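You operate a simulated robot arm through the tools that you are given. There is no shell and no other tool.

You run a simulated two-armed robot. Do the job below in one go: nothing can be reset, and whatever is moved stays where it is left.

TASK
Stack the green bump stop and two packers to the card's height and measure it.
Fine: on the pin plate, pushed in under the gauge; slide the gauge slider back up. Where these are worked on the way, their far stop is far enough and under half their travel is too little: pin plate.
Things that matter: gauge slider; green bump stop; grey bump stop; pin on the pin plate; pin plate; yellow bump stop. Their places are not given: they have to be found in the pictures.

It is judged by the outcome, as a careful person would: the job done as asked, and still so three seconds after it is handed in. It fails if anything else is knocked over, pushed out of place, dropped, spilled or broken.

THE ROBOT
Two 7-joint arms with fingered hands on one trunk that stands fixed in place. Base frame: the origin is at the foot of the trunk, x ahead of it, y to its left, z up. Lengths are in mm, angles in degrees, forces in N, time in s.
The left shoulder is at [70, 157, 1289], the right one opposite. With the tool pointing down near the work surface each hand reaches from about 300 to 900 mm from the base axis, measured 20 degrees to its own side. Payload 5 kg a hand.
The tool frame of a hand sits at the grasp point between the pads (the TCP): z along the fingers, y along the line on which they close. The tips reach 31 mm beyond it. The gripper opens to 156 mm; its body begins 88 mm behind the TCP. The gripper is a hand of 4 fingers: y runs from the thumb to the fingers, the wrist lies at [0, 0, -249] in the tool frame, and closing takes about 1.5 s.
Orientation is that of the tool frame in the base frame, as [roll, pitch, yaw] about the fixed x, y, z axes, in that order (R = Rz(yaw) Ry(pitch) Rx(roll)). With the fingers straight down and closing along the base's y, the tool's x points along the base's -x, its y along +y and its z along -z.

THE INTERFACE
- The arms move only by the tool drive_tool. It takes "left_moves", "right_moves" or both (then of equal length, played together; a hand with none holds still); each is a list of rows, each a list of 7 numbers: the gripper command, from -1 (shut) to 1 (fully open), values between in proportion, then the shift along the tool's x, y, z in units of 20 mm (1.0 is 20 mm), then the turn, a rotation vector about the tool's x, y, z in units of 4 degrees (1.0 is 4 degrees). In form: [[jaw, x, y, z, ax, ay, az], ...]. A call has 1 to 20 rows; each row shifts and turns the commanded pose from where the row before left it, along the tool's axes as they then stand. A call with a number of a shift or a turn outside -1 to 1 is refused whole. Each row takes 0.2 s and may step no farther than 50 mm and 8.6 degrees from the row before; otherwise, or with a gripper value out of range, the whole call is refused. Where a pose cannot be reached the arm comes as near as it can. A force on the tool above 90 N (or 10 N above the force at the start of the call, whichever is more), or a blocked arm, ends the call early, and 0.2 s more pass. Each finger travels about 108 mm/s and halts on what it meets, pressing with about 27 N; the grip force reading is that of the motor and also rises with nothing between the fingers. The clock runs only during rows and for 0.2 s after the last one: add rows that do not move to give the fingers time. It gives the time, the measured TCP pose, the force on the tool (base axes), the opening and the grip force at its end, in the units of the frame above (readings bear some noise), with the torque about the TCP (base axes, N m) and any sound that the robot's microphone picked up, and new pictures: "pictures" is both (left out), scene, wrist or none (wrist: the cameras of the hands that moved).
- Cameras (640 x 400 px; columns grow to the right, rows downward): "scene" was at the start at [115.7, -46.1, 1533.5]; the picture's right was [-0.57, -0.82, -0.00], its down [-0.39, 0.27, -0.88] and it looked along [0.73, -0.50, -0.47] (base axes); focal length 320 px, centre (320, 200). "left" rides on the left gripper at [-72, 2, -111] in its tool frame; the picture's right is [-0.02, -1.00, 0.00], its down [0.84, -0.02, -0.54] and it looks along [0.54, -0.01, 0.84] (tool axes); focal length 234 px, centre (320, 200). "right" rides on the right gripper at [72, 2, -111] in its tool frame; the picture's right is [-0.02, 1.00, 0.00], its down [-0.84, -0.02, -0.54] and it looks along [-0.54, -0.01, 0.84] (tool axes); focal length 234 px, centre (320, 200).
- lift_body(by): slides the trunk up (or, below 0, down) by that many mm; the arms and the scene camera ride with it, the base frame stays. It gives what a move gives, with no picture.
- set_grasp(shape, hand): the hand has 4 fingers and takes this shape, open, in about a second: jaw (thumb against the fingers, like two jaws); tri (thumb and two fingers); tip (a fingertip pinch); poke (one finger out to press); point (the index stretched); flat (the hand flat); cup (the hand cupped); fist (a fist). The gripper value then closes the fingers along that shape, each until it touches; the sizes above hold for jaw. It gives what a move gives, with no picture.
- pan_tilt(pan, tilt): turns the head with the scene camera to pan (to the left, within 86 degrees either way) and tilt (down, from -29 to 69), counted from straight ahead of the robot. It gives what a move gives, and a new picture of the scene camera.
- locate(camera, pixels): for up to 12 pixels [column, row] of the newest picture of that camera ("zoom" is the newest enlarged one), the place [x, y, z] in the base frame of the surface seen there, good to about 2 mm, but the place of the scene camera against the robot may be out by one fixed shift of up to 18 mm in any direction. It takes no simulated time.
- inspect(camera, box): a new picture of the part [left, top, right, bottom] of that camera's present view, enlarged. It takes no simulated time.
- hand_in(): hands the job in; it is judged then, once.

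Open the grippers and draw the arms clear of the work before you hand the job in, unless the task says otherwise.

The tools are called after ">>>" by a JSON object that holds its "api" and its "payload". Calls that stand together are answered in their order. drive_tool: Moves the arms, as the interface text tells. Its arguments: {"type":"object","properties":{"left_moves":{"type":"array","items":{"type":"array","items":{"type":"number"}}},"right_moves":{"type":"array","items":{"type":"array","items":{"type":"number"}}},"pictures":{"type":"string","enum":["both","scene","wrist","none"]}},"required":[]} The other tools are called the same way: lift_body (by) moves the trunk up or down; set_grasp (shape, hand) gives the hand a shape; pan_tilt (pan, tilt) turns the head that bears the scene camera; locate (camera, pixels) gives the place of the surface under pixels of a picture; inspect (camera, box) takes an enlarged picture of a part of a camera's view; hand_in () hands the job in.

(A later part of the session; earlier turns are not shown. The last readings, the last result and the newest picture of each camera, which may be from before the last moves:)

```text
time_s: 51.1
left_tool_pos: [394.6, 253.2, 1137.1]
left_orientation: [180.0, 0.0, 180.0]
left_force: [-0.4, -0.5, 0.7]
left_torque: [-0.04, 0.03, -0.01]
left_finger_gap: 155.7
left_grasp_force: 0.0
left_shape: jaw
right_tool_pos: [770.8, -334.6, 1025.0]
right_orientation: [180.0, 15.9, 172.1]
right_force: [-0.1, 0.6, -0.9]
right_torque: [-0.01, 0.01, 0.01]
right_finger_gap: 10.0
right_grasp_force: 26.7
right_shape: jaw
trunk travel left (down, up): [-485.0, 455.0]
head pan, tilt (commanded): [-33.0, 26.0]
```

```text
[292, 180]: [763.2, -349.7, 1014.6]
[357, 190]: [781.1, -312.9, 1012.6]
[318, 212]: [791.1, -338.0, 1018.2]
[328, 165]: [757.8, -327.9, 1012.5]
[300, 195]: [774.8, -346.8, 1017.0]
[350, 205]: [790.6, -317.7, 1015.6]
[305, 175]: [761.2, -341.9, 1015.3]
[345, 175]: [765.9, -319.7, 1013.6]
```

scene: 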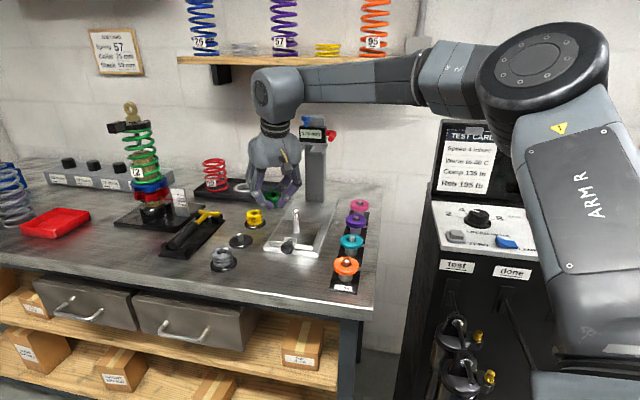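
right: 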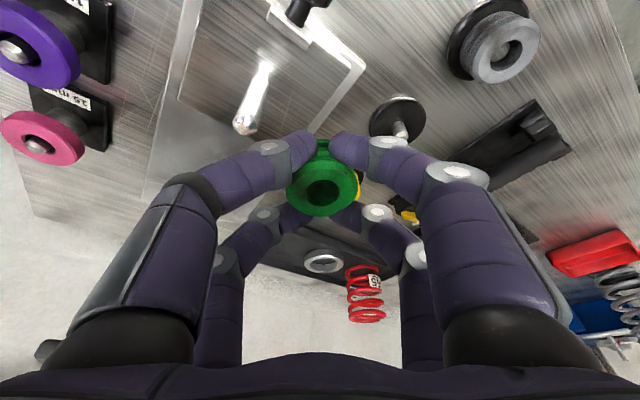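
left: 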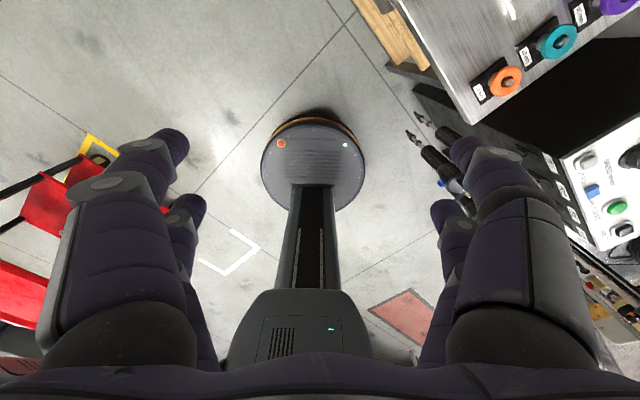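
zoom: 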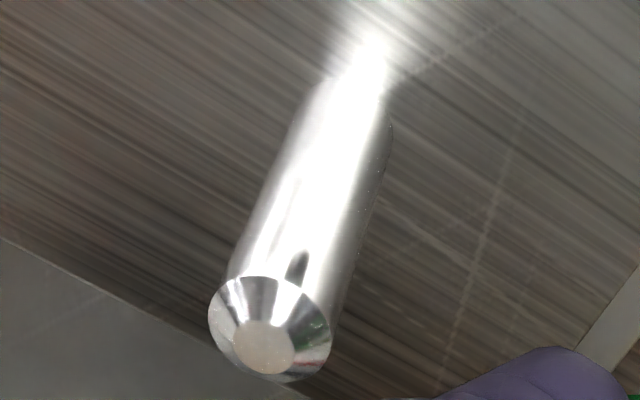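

Pin centre (750,−381), stop's hole centre ≈3.5 mm ahead of the TCP and the stop leans ~5.5° back. I untilt the hand by 5.4° to level it and move it above the pin, still 9 mm higher than the pin's top.

>>> {"api": "drive_tool", "payload": {"right_moves": [[-1, 0, 0, 0, 0, 0.675, 0], [-1, 0, 0, 0, 0, 0.675, 0], [-1, 0.283, -0.847, -0.0525, 0, 0, 0], [-1, 0.283, -0.847, -0.0525, 0, 0, 0], [-1, 0.283, -0.847, -0.0525, 0, 0, 0], [-1, 0, 0, 0, 0, 0, 0]]}}

>>> {"api": "inspect", "payload": {"camera": "scene", "box": [240, 140, 340, 270]}}

>>> {"api": "inspect", "payload": {"camera": "right", "box": [250, 110, 400, 250]}}

```text
time_s: 52.5
left_tool_pos: [392.2, 253.9, 1136.2]
left_orientation: [-180.0, 0.0, -180.0]
left_force: [0.4, 0.5, 0.1]
left_torque: [-0.04, 0.02, -0.03]
left_finger_gap: 155.9
left_grasp_force: 0.0
left_shape: jaw
right_tool_pos: [746.9, -381.0, 1024.4]
right_orientation: [-179.9, 10.6, 172.0]
right_force: [0.1, 0.8, 0.0]
right_torque: [0.01, -0.02, 0.0]
right_finger_gap: 9.7
right_grasp_force: 26.8
right_shape: jaw
trunk travel left (down, up): [-485.0, 455.0]
head pan, tilt (commanded): [-33.0, 26.0]
```

scene: 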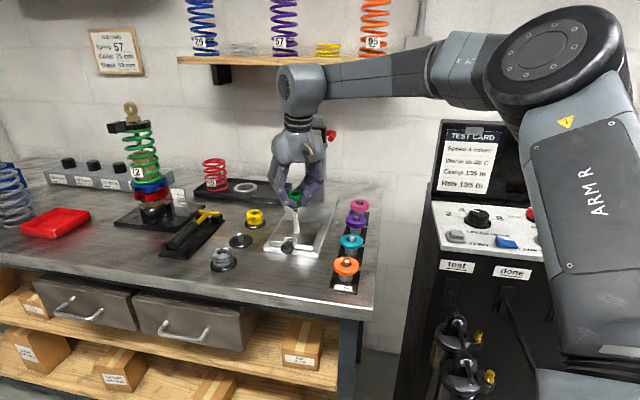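
right: 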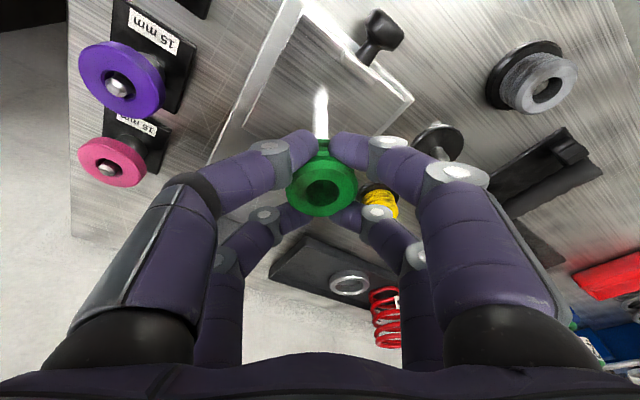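

```text
3.08 times, centred on (290, 205) of scene
```

zoom: 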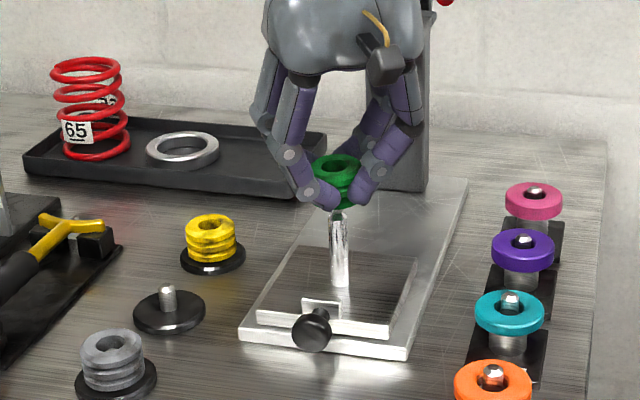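

```text
2.86 times, centred on (325, 180) of right
```

zoom: 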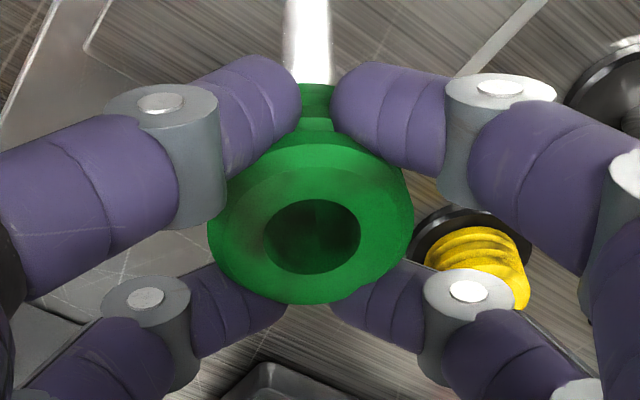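

Scene zoom shows the stop right above the pin (columns 337 vs 339). I verify the stop's centre and level once more.

>>> {"api": "locate", "payload": {"camera": "zoom", "pixels": [[218, 225], [405, 225], [312, 295], [312, 155], [240, 185], [385, 185], [245, 270], [380, 270], [312, 280], [312, 185]]}}

```text
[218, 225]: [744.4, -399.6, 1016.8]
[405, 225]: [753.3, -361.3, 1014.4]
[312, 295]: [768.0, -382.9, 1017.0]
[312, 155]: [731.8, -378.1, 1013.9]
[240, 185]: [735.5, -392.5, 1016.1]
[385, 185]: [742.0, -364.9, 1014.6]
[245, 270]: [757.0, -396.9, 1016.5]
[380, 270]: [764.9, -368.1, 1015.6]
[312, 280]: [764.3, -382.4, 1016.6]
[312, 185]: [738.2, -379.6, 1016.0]
```

Stop centre (749.9,−380.5) vs pin (750.2,−381), nearly level. I lower 24 mm onto the pin and check the force.

>>> {"api": "drive_tool", "payload": {"right_moves": [[-1, 0.055, 0, 0.295, 0, 0, 0], [-1, 0.055, 0, 0.295, 0, 0, 0], [-1, 0.055, 0, 0.295, 0, 0, 0], [-1, 0.055, 0, 0.295, 0, 0, 0], [-1, 0, 0, 0, 0, 0, 0]]}}

>>> {"api": "inspect", "payload": {"camera": "scene", "box": [240, 140, 340, 270]}}

>>> {"api": "inspect", "payload": {"camera": "right", "box": [250, 110, 400, 250]}}

```text
time_s: 53.7
left_tool_pos: [393.9, 252.5, 1136.4]
left_orientation: [179.9, 0.0, 180.0]
left_force: [-0.1, -0.1, 0.5]
left_torque: [-0.01, 0.04, -0.02]
left_finger_gap: 155.9
left_grasp_force: 0.0
left_shape: jaw
right_tool_pos: [747.0, -383.5, 999.7]
right_orientation: [180.0, 10.5, 172.1]
right_force: [0.2, -0.6, -0.5]
right_torque: [0.0, 0.01, 0.0]
right_finger_gap: 9.6
right_grasp_force: 27.1
right_shape: jaw
trunk travel left (down, up): [-485.0, 455.0]
head pan, tilt (commanded): [-33.0, 26.0]
```

scene: 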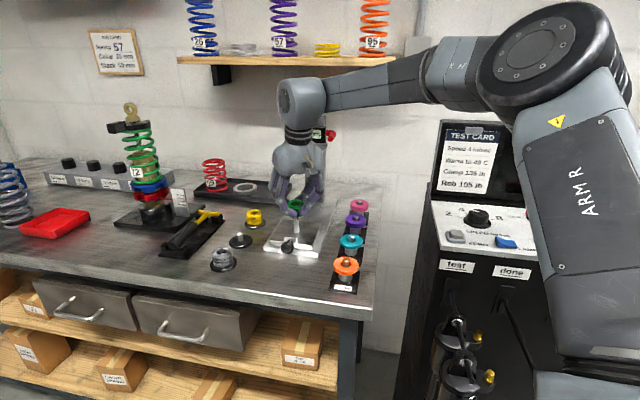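
right: 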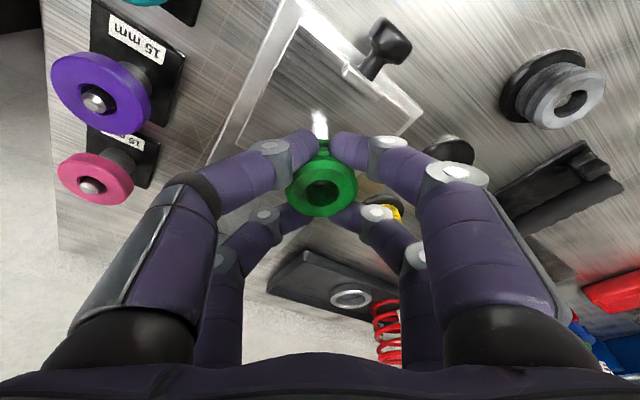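

```text
3.08 times, centred on (290, 205) of scene
```

zoom: 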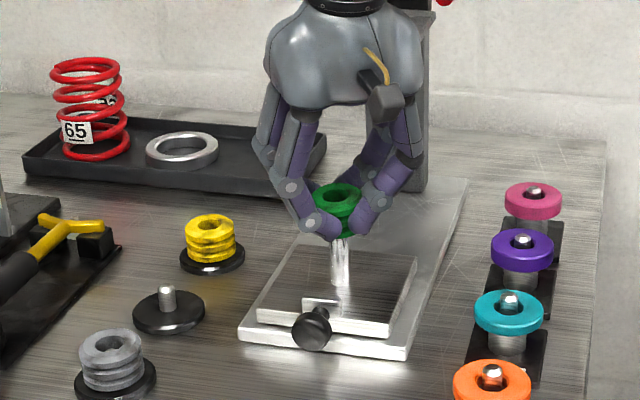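

```text
2.86 times, centred on (325, 180) of right
```

zoom: 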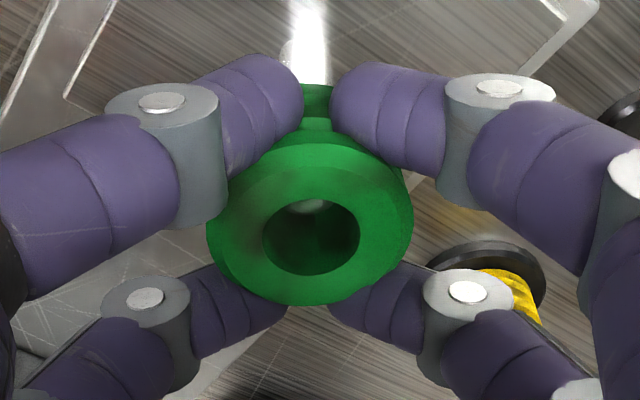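

No force and the pin tip now shows inside the hole: it is threaded. I lower another 40 mm.

>>> {"api": "drive_tool", "payload": {"right_moves": [[-1, 0.073, 0, 0.393, 0, 0, 0], [-1, 0.073, 0, 0.393, 0, 0, 0], [-1, 0.073, 0, 0.393, 0, 0, 0], [-1, 0.073, 0, 0.393, 0, 0, 0], [-1, 0.073, 0, 0.393, 0, 0, 0], [-1, 0, 0, 0, 0, 0, 0]]}}

>>> {"api": "inspect", "payload": {"camera": "scene", "box": [240, 140, 340, 270]}}

>>> {"api": "inspect", "payload": {"camera": "right", "box": [250, 110, 400, 250]}}

```text
time_s: 55.1
left_tool_pos: [393.5, 253.9, 1136.2]
left_orientation: [179.9, 0.1, 180.0]
left_force: [0.1, -0.4, -0.1]
left_torque: [0.0, 0.0, -0.01]
left_finger_gap: 156.0
left_grasp_force: 0.1
left_shape: jaw
right_tool_pos: [748.0, -382.1, 961.1]
right_orientation: [-180.0, 10.6, 171.9]
right_force: [-0.7, -0.8, -0.2]
right_torque: [0.02, 0.01, 0.02]
right_finger_gap: 9.8
right_grasp_force: 27.2
right_shape: jaw
trunk travel left (down, up): [-485.0, 455.0]
head pan, tilt (commanded): [-33.0, 26.0]
```

scene: 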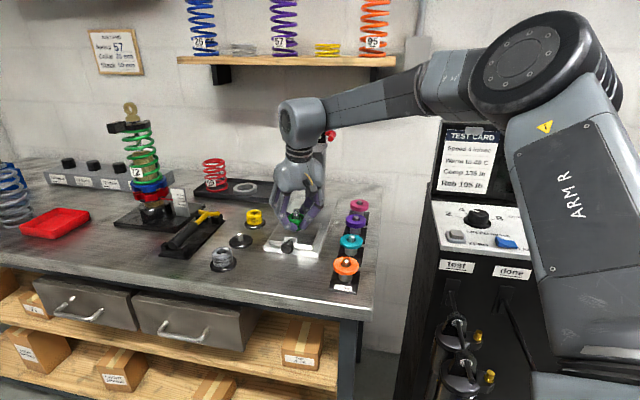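
right: 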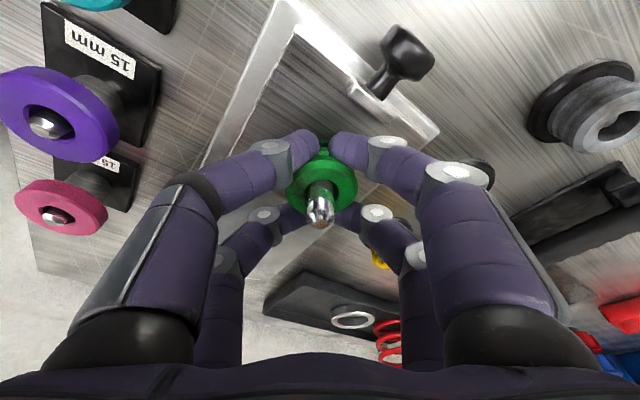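

```text
3.08 times, centred on (290, 205) of scene
```

zoom: 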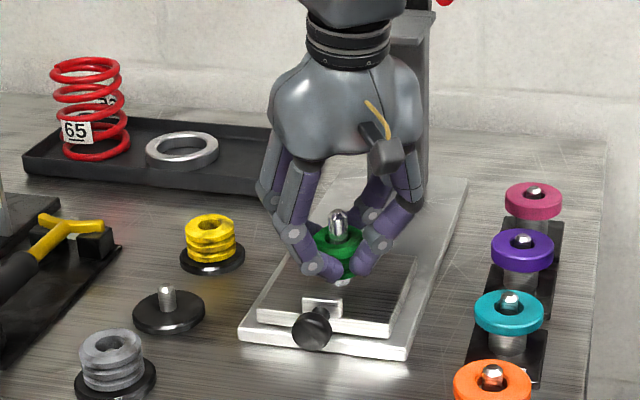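

```text
2.86 times, centred on (325, 180) of right
```

zoom: 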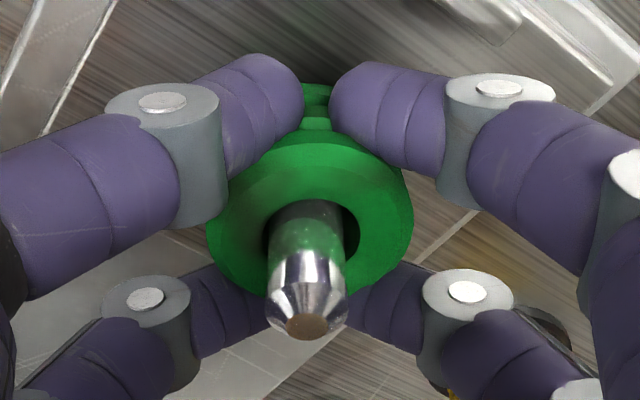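

The pin passes through the stop with no load. I lower the last ~11 mm onto the plate.

>>> {"api": "drive_tool", "payload": {"right_moves": [[-1, 0.05, -0.03, 0.2, 0, 0, 0], [-1, 0.05, 0, 0.2, 0, 0, 0], [-1, 0.04, 0, 0.16, 0, 0, 0], [-1, 0, 0, 0, 0, 0, 0]], "pictures": "wrist"}}

>>> {"api": "inspect", "payload": {"camera": "scene", "box": [250, 180, 330, 270]}}

```text
time_s: 56.1
left_tool_pos: [393.0, 253.1, 1137.3]
left_orientation: [-179.9, 0.0, -180.0]
left_force: [0.1, 0.6, 0.0]
left_torque: [-0.03, 0.0, -0.03]
left_finger_gap: 155.8
left_grasp_force: 0.0
left_shape: jaw
right_tool_pos: [747.3, -382.8, 949.8]
right_orientation: [-179.9, 10.6, 172.0]
right_force: [-0.7, 0.3, 2.0]
right_torque: [0.04, 0.02, -0.01]
right_finger_gap: 9.8
right_grasp_force: 27.4
right_shape: jaw
trunk travel left (down, up): [-485.0, 455.0]
head pan, tilt (commanded): [-33.0, 26.0]
```

right: 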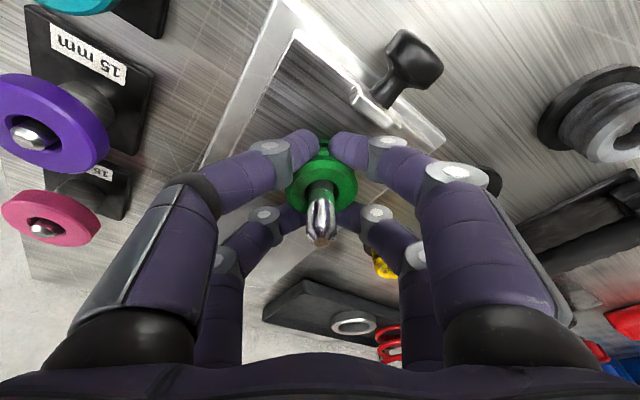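

```text
4.44 times, centred on (290, 225) of scene
```

zoom: 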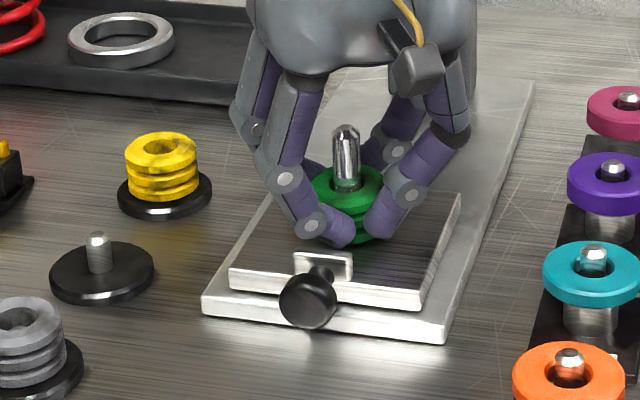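

Contact felt (2 N up) – the stop is seated on the plate. I open the fingers and lift straight up.

>>> {"api": "drive_tool", "payload": {"right_moves": [[-0.7, 0, 0, 0, 0, 0, 0], [-0.4, 0, 0, 0, 0, 0, 0], [-0.2, 0, 0, 0, 0, 0, 0], [-0.2, 0, 0, 0, 0, 0, 0], [-0.2, -0.18, 0, -0.98, 0, 0, 0], [-0.2, -0.18, 0, -0.98, 0, 0, 0], [-0.2, -0.18, 0, -0.98, 0, 0, 0], [-0.2, -0.18, 0, -0.98, 0, 0, 0], [-0.2, -0.18, 0, -0.98, 0, 0, 0], [-0.2, 0, 0, 0, 0, 0, 0]]}}

>>> {"api": "inspect", "payload": {"camera": "scene", "box": [250, 180, 330, 270]}}

```text
time_s: 58.3
left_tool_pos: [393.9, 253.3, 1137.4]
left_orientation: [180.0, 0.0, 180.0]
left_force: [-0.5, 0.4, -1.3]
left_torque: [0.0, 0.03, -0.01]
left_finger_gap: 156.0
left_grasp_force: 0.0
left_shape: jaw
right_tool_pos: [747.5, -382.6, 1049.4]
right_orientation: [-180.0, 10.6, 172.0]
right_force: [0.8, 0.0, -0.8]
right_torque: [-0.02, 0.02, 0.02]
right_finger_gap: 62.1
right_grasp_force: 0.0
right_shape: jaw
trunk travel left (down, up): [-485.0, 455.0]
head pan, tilt (commanded): [-33.0, 26.0]
```

scene: 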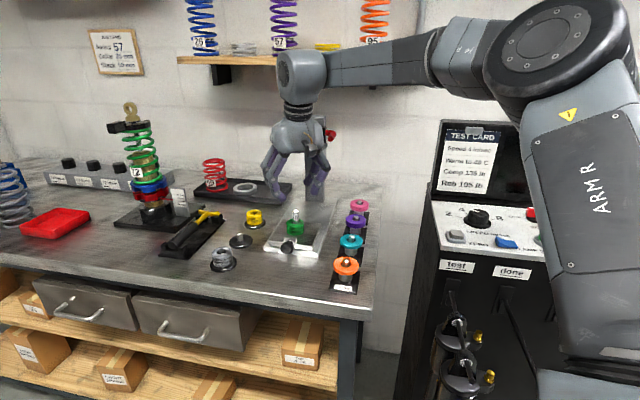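
right: 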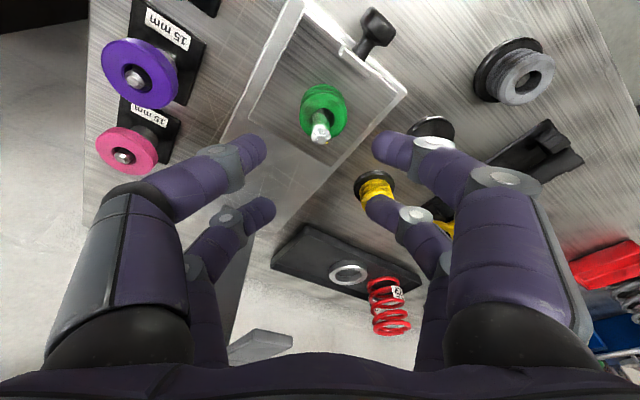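

```text
4.44 times, centred on (290, 225) of scene
```

zoom: 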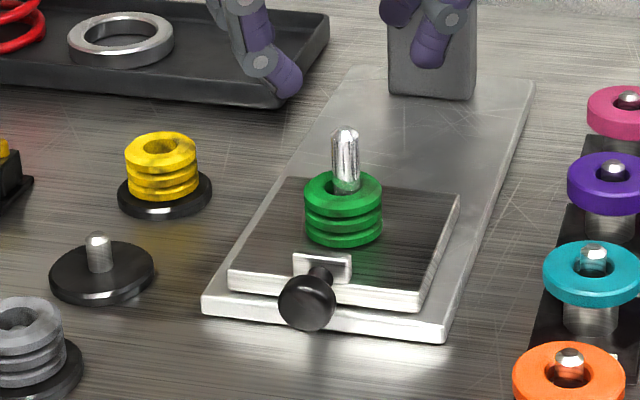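

Green stop is seated on the pin. I check its top height against the plate to confirm its 30 mm.

>>> {"api": "inspect", "payload": {"camera": "right", "box": [280, 60, 370, 160]}}

>>> {"api": "locate", "payload": {"camera": "zoom", "pixels": [[260, 180], [385, 190], [320, 260], [290, 130], [350, 130], [220, 60], [440, 150], [130, 200], [255, 160], [380, 230]]}}

```text
4.00 times, centred on (325, 110) of right
```

zoom: 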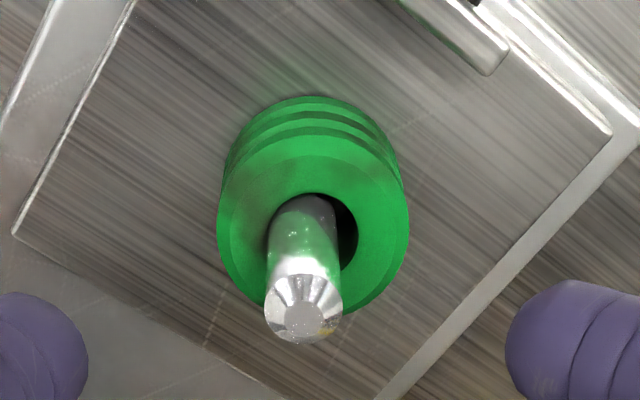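

```text
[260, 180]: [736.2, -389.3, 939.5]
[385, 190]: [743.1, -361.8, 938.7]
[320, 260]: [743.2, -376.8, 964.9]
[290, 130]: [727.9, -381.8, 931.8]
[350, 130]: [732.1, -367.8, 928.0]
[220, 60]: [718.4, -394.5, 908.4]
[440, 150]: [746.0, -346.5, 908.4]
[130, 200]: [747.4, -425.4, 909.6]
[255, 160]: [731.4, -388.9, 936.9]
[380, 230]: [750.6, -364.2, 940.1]
```

Height ≈30.5 mm over the plate, so two 10 mm packers make 50. I now head for the teal packer (≈(624,−460)), turning the hand vertical with yaw 136°.

>>> {"api": "drive_tool", "payload": {"right_moves": [[-0.2, 0.804, -0.594, -0.149, 0, 0, 0], [-0.2, 0.804, -0.594, -0.149, 0, 0, 0], [-0.2, 0.804, -0.594, -0.149, 0, 0, 0], [-0.2, 0.804, -0.594, -0.149, 0, 0, 0], [-0.2, 0.804, -0.594, -0.149, 0, 0, 0], [-0.2, 0.804, -0.594, -0.149, 0, 0, 0], [0, 0, 0, 0, 0, 0.883, 0], [0, 0, 0, 0, 0, 0.883, 0], [0, 0, 0, 0, 0, 0.883, 0], [0, 0, 0, 0, 0, 0, 1], [0, 0, 0, 0, 0, 0, 1], [0, 0, 0, 0, 0, 0, 1], [0, 0, 0, 0, 0, 0, 1], [0, 0, 0, 0, 0, 0, 1], [0, 0, 0, 0, 0, 0, 1], [0, 0, 0, 0, 0, 0, 1], [0, 0, 0, 0, 0, 0, 1], [0, 0, 0, 0, 0, 0, 1], [0, 0, 0, 0, 0, 0, 0]]}}

```text
time_s: 62.3
left_tool_pos: [393.2, 253.1, 1135.8]
left_orientation: [180.0, -0.1, 180.0]
left_force: [-0.7, -0.3, 0.3]
left_torque: [0.02, 0.0, 0.01]
left_finger_gap: 155.8
left_grasp_force: 0.1
left_shape: jaw
right_tool_pos: [639.6, -439.6, 1048.9]
right_orientation: [180.0, 0.0, 136.0]
right_force: [-0.5, 1.0, 0.1]
right_torque: [0.01, -0.01, 0.02]
right_finger_gap: 77.5
right_grasp_force: 0.1
right_shape: jaw
trunk travel left (down, up): [-485.0, 455.0]
head pan, tilt (commanded): [-33.0, 26.0]
```

scene: 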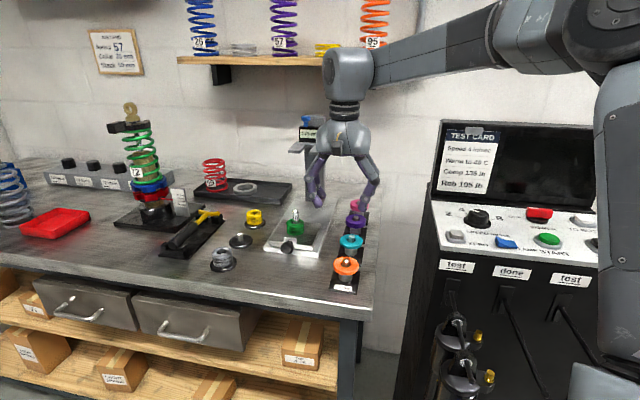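
right: 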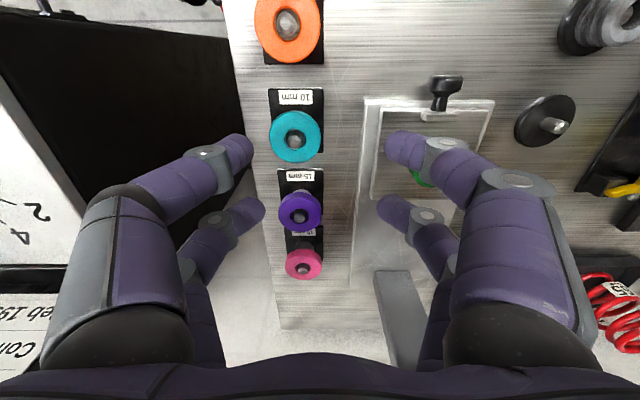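

Teal packer is at (295,135) in the wrist view. I measure its ring, hole, pin and post from here.

>>> {"api": "inspect", "payload": {"camera": "right", "box": [255, 80, 345, 180]}}

>>> {"api": "locate", "payload": {"camera": "right", "pixels": [[273, 136], [318, 136], [296, 114], [296, 158], [280, 122], [312, 122], [281, 151], [311, 151], [294, 141], [315, 165], [277, 100], [300, 165]]}}

```text
4.00 times, centred on (300, 130) of right
```

zoom: 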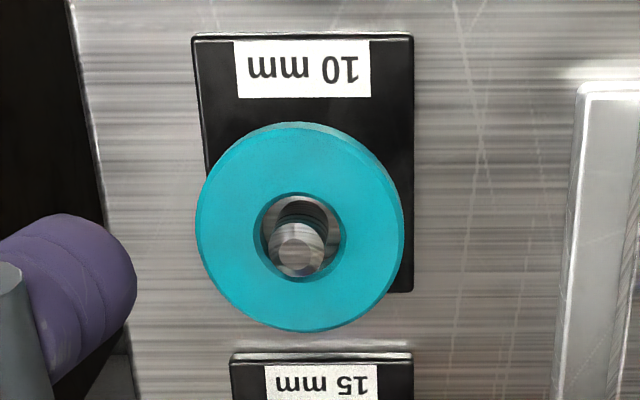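

```text
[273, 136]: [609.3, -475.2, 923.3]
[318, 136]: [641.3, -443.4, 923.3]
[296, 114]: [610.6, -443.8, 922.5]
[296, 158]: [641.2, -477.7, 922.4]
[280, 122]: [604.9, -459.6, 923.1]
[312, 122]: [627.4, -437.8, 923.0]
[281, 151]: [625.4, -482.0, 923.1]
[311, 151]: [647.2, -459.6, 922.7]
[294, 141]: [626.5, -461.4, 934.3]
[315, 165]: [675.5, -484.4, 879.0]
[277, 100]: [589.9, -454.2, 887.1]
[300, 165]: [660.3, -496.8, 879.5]
```

Teal ring centre (625.5,−460), top 923, pin top 934. Before descending I check how close the desk on the left side of the view is to the hand.

>>> {"api": "locate", "payload": {"camera": "right", "pixels": [[235, 130], [240, 60], [180, 90], [120, 60], [60, 100], [60, 200], [30, 20], [200, 60], [220, 10], [130, 150]]}}

>>> {"api": "locate", "payload": {"camera": "scene", "pixels": [[440, 215], [435, 235], [440, 150], [440, 205], [470, 240], [400, 330]]}}

```text
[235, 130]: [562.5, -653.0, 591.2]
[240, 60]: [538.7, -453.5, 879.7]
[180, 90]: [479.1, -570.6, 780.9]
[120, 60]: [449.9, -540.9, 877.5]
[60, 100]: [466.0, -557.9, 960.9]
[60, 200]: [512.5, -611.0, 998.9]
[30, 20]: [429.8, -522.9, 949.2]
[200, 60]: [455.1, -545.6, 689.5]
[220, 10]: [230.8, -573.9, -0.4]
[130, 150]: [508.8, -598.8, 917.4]
```

```text
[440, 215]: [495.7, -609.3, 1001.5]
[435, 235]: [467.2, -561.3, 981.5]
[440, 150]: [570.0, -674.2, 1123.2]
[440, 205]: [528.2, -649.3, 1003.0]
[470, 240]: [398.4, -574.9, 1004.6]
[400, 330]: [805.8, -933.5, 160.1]
```

The desk side is ~180 mm away from the packer line, so the hand has room. I descend over the teal packer in line, stopping at z≈957 to check.

>>> {"api": "drive_tool", "payload": {"right_moves": [[0, -0.04, -0.244, 0.917, 0, 0, 0], [0, -0.04, -0.244, 0.917, 0, 0, 0], [0, -0.04, -0.244, 0.917, 0, 0, 0], [0, -0.04, -0.244, 0.917, 0, 0, 0], [0, -0.04, -0.244, 0.917, 0, 0, 0], [0, 0, 0, 0, 0, 0, 0]]}}

>>> {"api": "inspect", "payload": {"camera": "right", "box": [220, 120, 420, 260]}}

```text
time_s: 63.7
left_tool_pos: [393.1, 253.2, 1136.5]
left_orientation: [179.9, 0.0, 180.0]
left_force: [0.0, 0.1, -0.1]
left_torque: [0.0, 0.0, -0.01]
left_finger_gap: 156.3
left_grasp_force: 0.1
left_shape: jaw
right_tool_pos: [626.6, -460.0, 957.0]
right_orientation: [-180.0, -0.1, 136.0]
right_force: [1.1, 0.1, 0.8]
right_torque: [0.03, 0.0, -0.01]
right_finger_gap: 77.3
right_grasp_force: 0.1
right_shape: jaw
trunk travel left (down, up): [-485.0, 455.0]
head pan, tilt (commanded): [-33.0, 26.0]
```

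scene: 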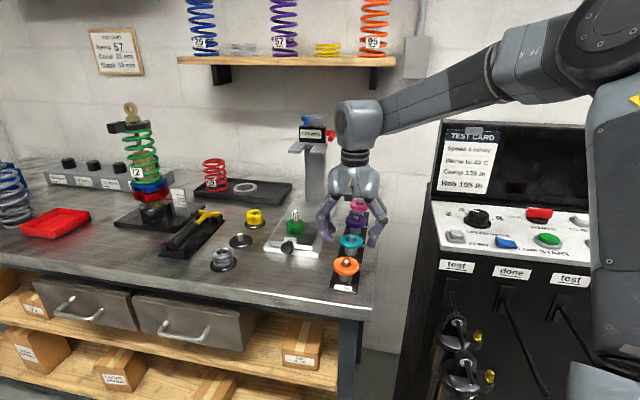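
right: 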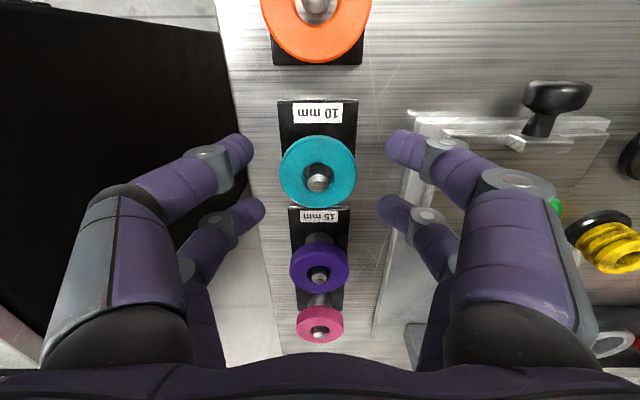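

```text
2.86 times, centred on (320, 190) of right
```

zoom: 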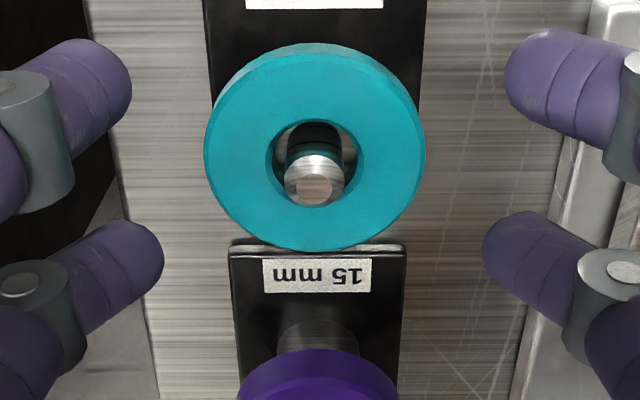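

Ring is centred between the finger pairs. I descend to z≈939 and close gently.

>>> {"api": "drive_tool", "payload": {"right_moves": [[0, 0.03, 0, 0.45, 0, 0, 0], [0, 0.03, 0, 0.45, 0, 0, 0], [0, 0, 0, 0, 0, 0, 0], [-0.3, 0, 0, 0, 0, 0, 0], [-0.6, 0, 0, 0, 0, 0, 0], [-1, 0, 0, 0, 0, 0, 0], [-1, 0, 0, 0, 0, 0, 0], [-1, 0, 0, 0, 0, 0, 0], [-1, 0, 0, 0, 0, 0, 0]]}}

>>> {"api": "inspect", "payload": {"camera": "right", "box": [220, 120, 420, 260]}}

>>> {"api": "inspect", "payload": {"camera": "scene", "box": [310, 180, 400, 290]}}

```text
time_s: 65.7
left_tool_pos: [393.9, 253.3, 1136.9]
left_orientation: [-180.0, -0.1, -180.0]
left_force: [0.7, 0.4, 0.7]
left_torque: [0.02, 0.03, 0.0]
left_finger_gap: 155.9
left_grasp_force: 0.0
left_shape: jaw
right_tool_pos: [623.9, -458.5, 938.5]
right_orientation: [180.0, 0.0, 135.9]
right_force: [-0.4, -0.9, 0.7]
right_torque: [0.0, 0.0, -0.01]
right_finger_gap: 24.6
right_grasp_force: 27.0
right_shape: jaw
trunk travel left (down, up): [-485.0, 455.0]
head pan, tilt (commanded): [-33.0, 26.0]
```

scene: 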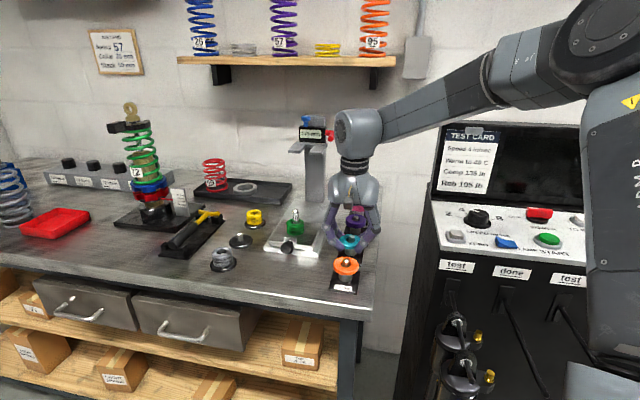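
right: 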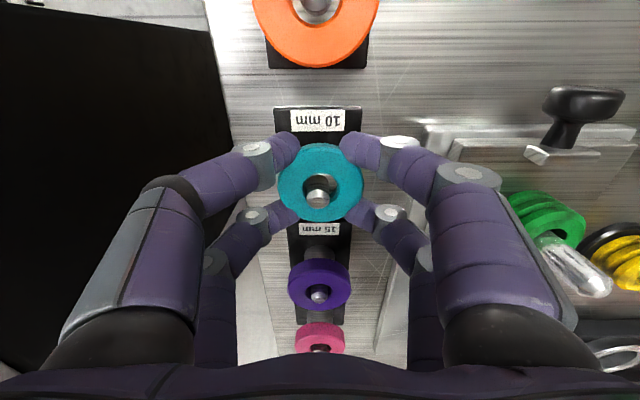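

```text
2.86 times, centred on (320, 190) of right
```

zoom: 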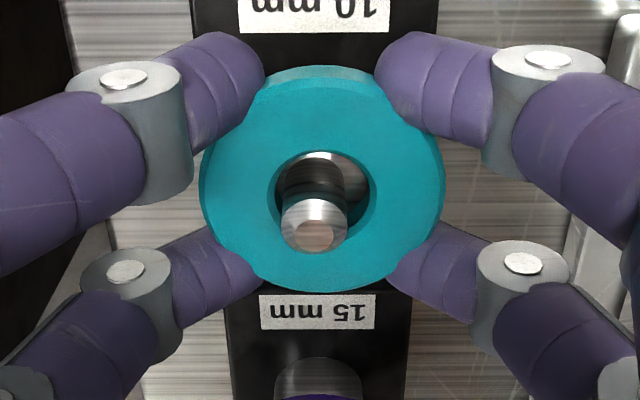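

```text
3.64 times, centred on (355, 235) of scene
```

zoom: 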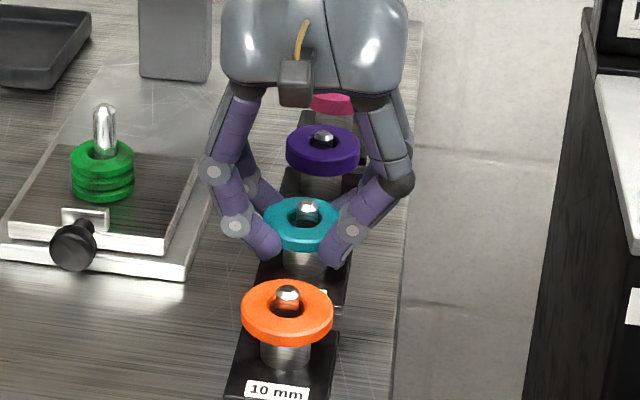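

The teal ring is caged by four fingers. I lift straight up 80 mm.

>>> {"api": "drive_tool", "payload": {"right_moves": [[-1, 0, 0, -0.4, 0, 0, 0], [-1, 0, 0, -0.6, 0, 0, 0], [-1, 0, 0, -1, 0, 0, 0], [-1, 0, 0, -1, 0, 0, 0], [-1, 0, 0, -1, 0, 0, 0], [-1, 0, 0, 0, 0, 0, 0]]}}

>>> {"api": "inspect", "payload": {"camera": "right", "box": [220, 120, 420, 260]}}

```text
time_s: 67.1
left_tool_pos: [394.1, 252.5, 1136.9]
left_orientation: [179.9, -0.1, -179.9]
left_force: [-0.4, -0.5, -0.7]
left_torque: [0.04, -0.01, -0.03]
left_finger_gap: 155.7
left_grasp_force: 0.1
left_shape: jaw
right_tool_pos: [624.1, -461.0, 1019.4]
right_orientation: [-180.0, 0.0, 136.0]
right_force: [-0.3, -0.6, -0.6]
right_torque: [0.0, 0.03, 0.0]
right_finger_gap: 24.4
right_grasp_force: 26.9
right_shape: jaw
trunk travel left (down, up): [-485.0, 455.0]
head pan, tilt (commanded): [-33.0, 26.0]
```

scene: 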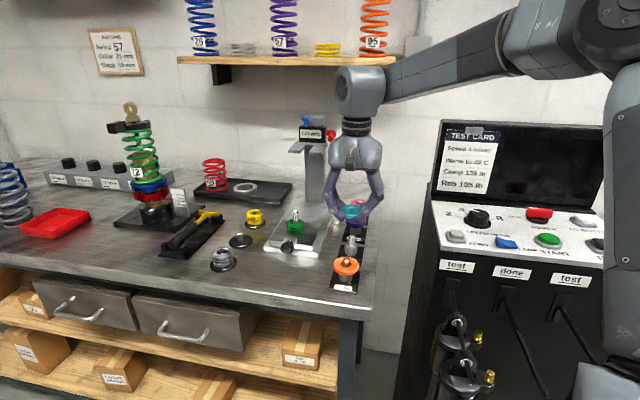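
right: 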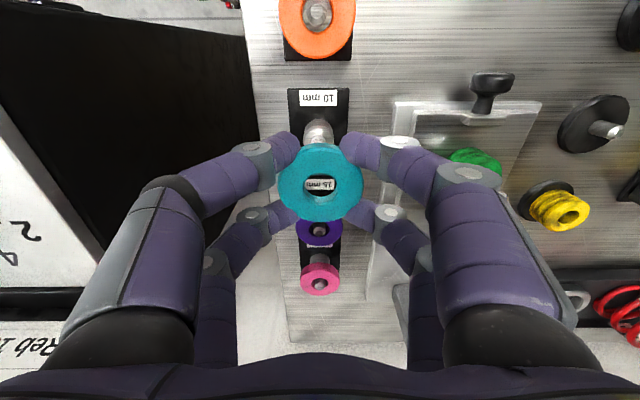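

```text
2.86 times, centred on (320, 190) of right
```

zoom: 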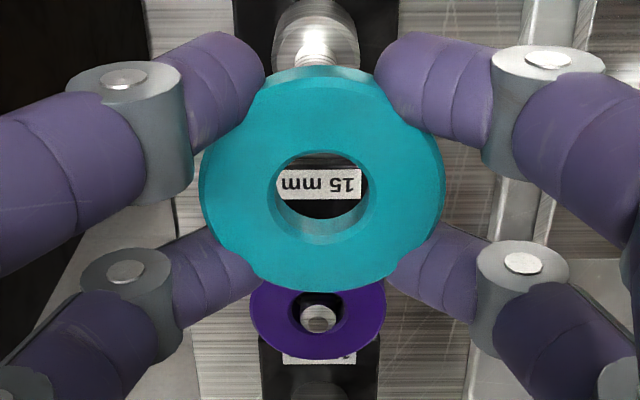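

The ring is off its stand. I measure its centre relative to the hand.

>>> {"api": "locate", "payload": {"camera": "zoom", "pixels": [[206, 180], [437, 180], [320, 280], [320, 85], [240, 220], [400, 220], [250, 110], [390, 110], [320, 255], [320, 140], [270, 185], [375, 185]]}}

```text
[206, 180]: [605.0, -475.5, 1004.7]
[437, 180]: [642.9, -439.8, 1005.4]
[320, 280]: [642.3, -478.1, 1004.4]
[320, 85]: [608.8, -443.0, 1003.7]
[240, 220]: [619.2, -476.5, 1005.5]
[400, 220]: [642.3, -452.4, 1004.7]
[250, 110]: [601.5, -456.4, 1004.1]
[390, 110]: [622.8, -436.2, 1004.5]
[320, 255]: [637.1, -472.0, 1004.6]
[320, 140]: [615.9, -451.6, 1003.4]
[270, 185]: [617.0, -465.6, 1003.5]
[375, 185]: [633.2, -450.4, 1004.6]
```

Ring is level with top 15 mm below the TCP and centred. I carry it over the pin at constant height (bottom ≈994, pin top 976).

>>> {"api": "drive_tool", "payload": {"right_moves": [[-1, -0.227, 0.896, 0, 0, 0, 0], [-1, -0.227, 0.896, 0, 0, 0, 0], [-1, -0.227, 0.896, 0, 0, 0, 0], [-1, -0.227, 0.896, 0, 0, 0, 0], [-1, -0.227, 0.896, 0, 0, 0, 0], [-1, -0.227, 0.896, 0, 0, 0, 0], [-1, -0.227, 0.896, 0, 0, 0, 0], [-1, -0.227, 0.896, 0, 0, 0, 0], [-1, 0, 0, 0, 0, 0, 0]]}}

>>> {"api": "inspect", "payload": {"camera": "right", "box": [220, 100, 420, 260]}}

>>> {"api": "inspect", "payload": {"camera": "scene", "box": [240, 140, 340, 270]}}

```text
time_s: 69.1
left_tool_pos: [392.7, 253.2, 1137.3]
left_orientation: [180.0, 0.0, -180.0]
left_force: [0.1, -0.4, -0.1]
left_torque: [0.01, -0.02, -0.02]
left_finger_gap: 155.9
left_grasp_force: 0.0
left_shape: jaw
right_tool_pos: [747.7, -381.3, 1019.5]
right_orientation: [-180.0, 0.0, 136.0]
right_force: [0.0, -0.7, 0.0]
right_torque: [0.03, -0.04, 0.02]
right_finger_gap: 24.4
right_grasp_force: 26.8
right_shape: jaw
trunk travel left (down, up): [-485.0, 455.0]
head pan, tilt (commanded): [-33.0, 26.0]
```

scene: 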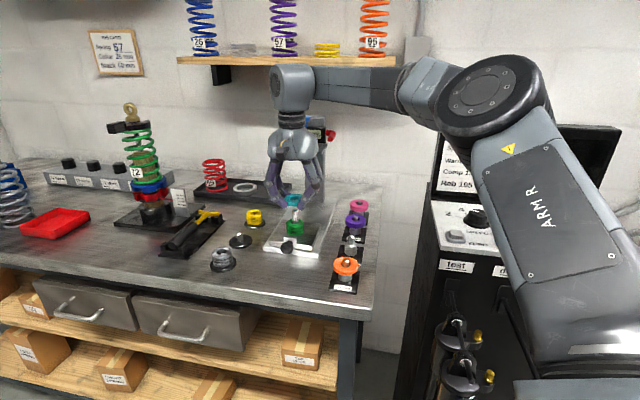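
right: 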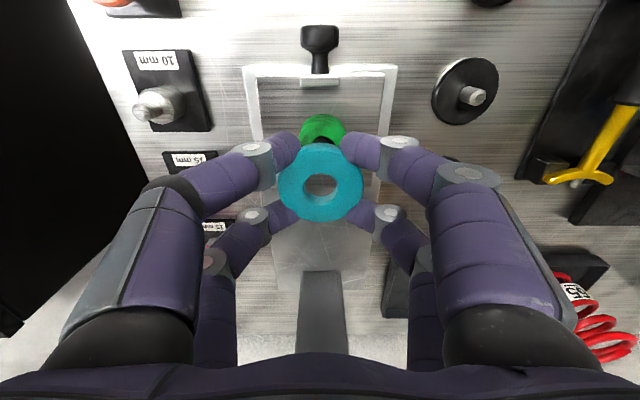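

```text
2.50 times, centred on (320, 180) of right
```

zoom: 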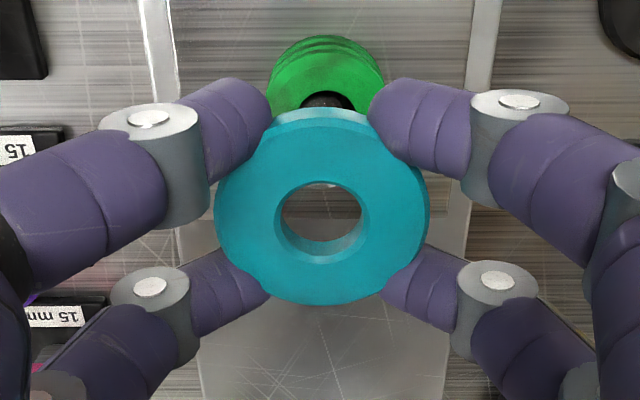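

```text
3.08 times, centred on (290, 205) of scene
```

zoom: 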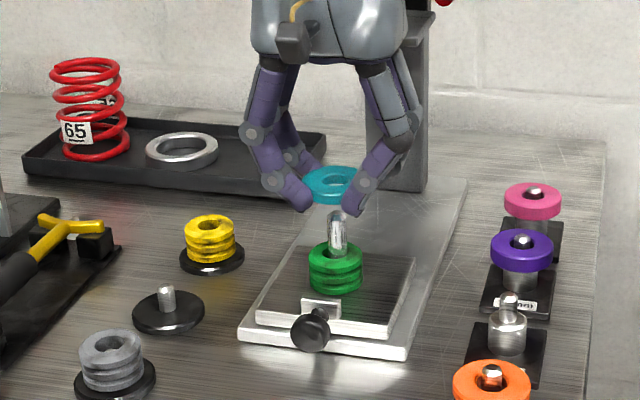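

I zoom tighter on the ring and pin in the scene camera to judge lateral alignment.

>>> {"api": "inspect", "payload": {"camera": "scene", "box": [275, 185, 320, 240]}}

>>> {"api": "locate", "payload": {"camera": "right", "pixels": [[279, 182], [361, 182], [320, 220], [320, 147], [322, 122], [306, 125], [340, 125]]}}

```text
7.27 times, centred on (298, 212) of scene
```

zoom: 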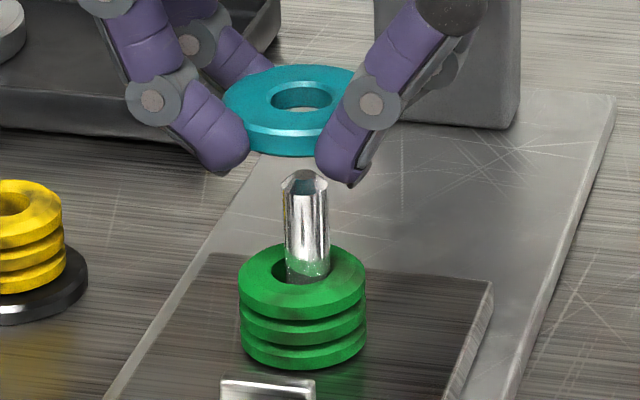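

```text
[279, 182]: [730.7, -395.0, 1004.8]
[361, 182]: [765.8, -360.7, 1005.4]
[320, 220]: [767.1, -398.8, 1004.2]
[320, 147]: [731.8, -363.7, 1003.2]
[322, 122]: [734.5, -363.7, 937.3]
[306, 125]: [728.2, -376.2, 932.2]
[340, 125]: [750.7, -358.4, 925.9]
```

Lateral alignment is good; by measurement the ring should go ~3 mm further along the line. I shift that and lower 30 mm, checking force.

>>> {"api": "drive_tool", "payload": {"right_moves": [[-1, -0.15, -0.01, 0, 0, 0, 0], [-1, 0, 0, 0.3, 0, 0, 0], [-1, 0, 0, 0.3, 0, 0, 0], [-1, 0, 0, 0.3, 0, 0, 0], [-1, 0, 0, 0.3, 0, 0, 0], [-1, 0, 0, 0.3, 0, 0, 0], [-1, 0, 0, 0, 0, 0, 0]]}}

>>> {"api": "inspect", "payload": {"camera": "right", "box": [220, 100, 420, 260]}}

>>> {"api": "inspect", "payload": {"camera": "scene", "box": [275, 185, 320, 240]}}

```text
time_s: 70.7
left_tool_pos: [391.3, 253.0, 1139.7]
left_orientation: [-179.9, 0.2, -180.0]
left_force: [-0.6, 0.3, 0.7]
left_torque: [0.02, 0.01, -0.05]
left_finger_gap: 155.9
left_grasp_force: 0.0
left_shape: jaw
right_tool_pos: [751.1, -382.7, 997.8]
right_orientation: [179.5, 0.6, 135.9]
right_force: [9.9, -10.7, 44.3]
right_torque: [0.01, 0.12, 0.06]
right_finger_gap: 25.9
right_grasp_force: 27.8
right_shape: jaw
trunk travel left (down, up): [-485.0, 455.0]
head pan, tilt (commanded): [-33.0, 26.0]
```

scene: 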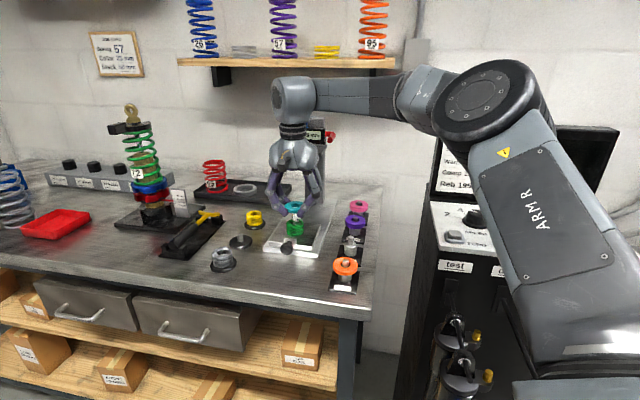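
right: 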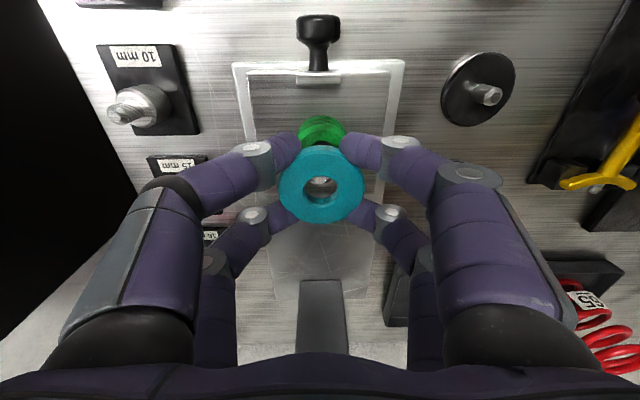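

```text
2.50 times, centred on (320, 180) of right
```

zoom: 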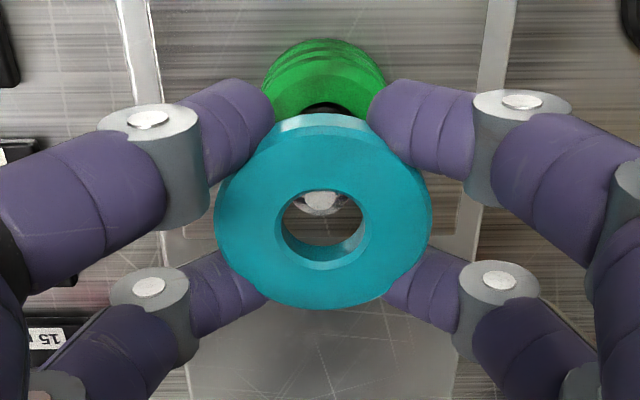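

```text
7.27 times, centred on (298, 212) of scene
```

zoom: 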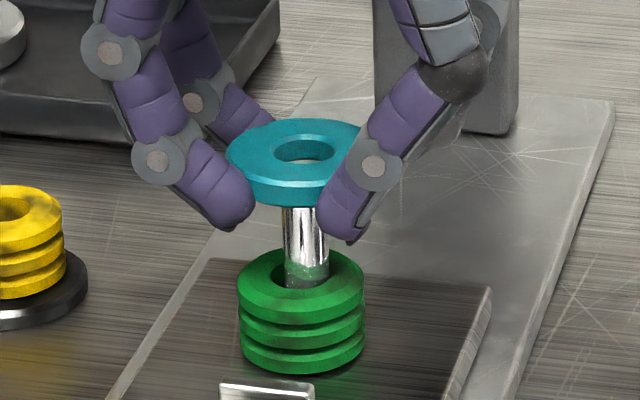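

Upward force 44 N with ~15 N push along +line: the ring's far rim is catching the pin's chamfer, so it needs to go further forward. I raise 8 mm and re-measure ring and pin.

>>> {"api": "drive_tool", "payload": {"right_moves": [[-1, 0, 0, -0.2, 0, 0, 0], [-1, 0, 0, -0.3, 0, 0, 0], [-1, 0, 0, -0.3, 0, 0, 0], [-1, 0, 0, 0, 0, 0, 0]], "pictures": "wrist"}}

>>> {"api": "inspect", "payload": {"camera": "right", "box": [260, 120, 380, 240]}}

>>> {"api": "inspect", "payload": {"camera": "scene", "box": [275, 185, 320, 240]}}

```text
time_s: 71.7
left_tool_pos: [392.6, 253.2, 1137.2]
left_orientation: [179.9, 0.0, -180.0]
left_force: [0.0, -0.4, 0.6]
left_torque: [-0.02, -0.01, -0.02]
left_finger_gap: 155.8
left_grasp_force: 0.0
left_shape: jaw
right_tool_pos: [750.9, -383.1, 1004.0]
right_orientation: [-179.9, 0.0, 136.0]
right_force: [0.8, -1.0, 0.3]
right_torque: [0.01, 0.0, 0.01]
right_finger_gap: 25.4
right_grasp_force: 26.6
right_shape: jaw
trunk travel left (down, up): [-485.0, 455.0]
head pan, tilt (commanded): [-33.0, 26.0]
```

right: 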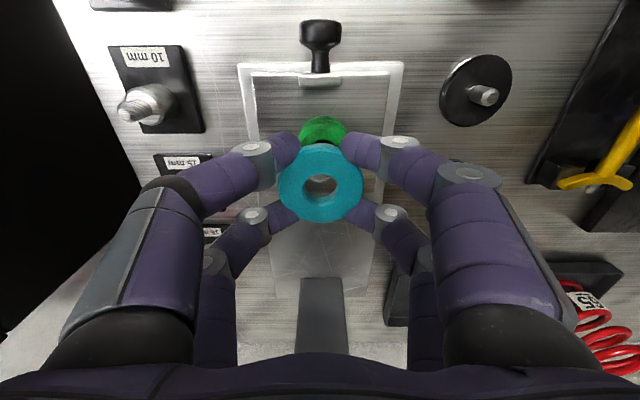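

```text
3.33 times, centred on (320, 180) of right
```

zoom: 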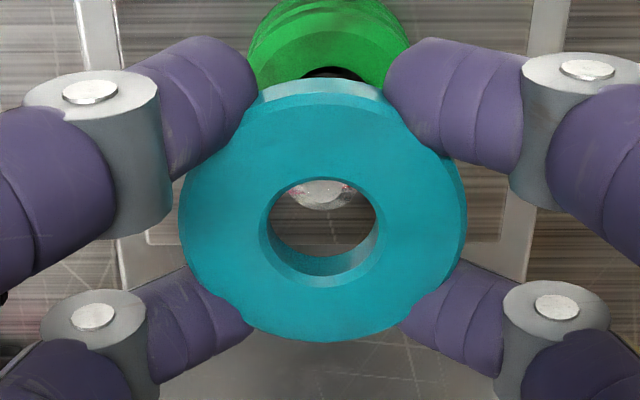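

```text
7.27 times, centred on (298, 212) of scene
```

zoom: 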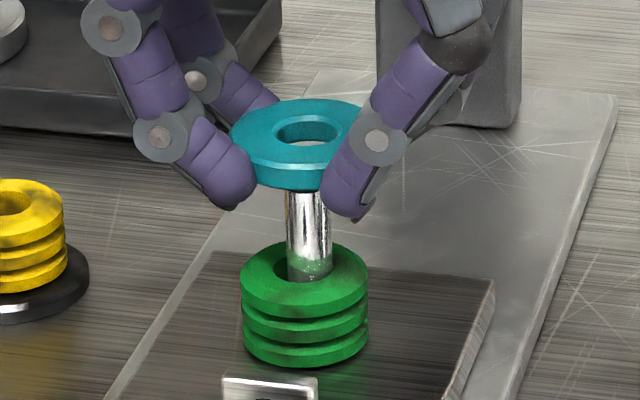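

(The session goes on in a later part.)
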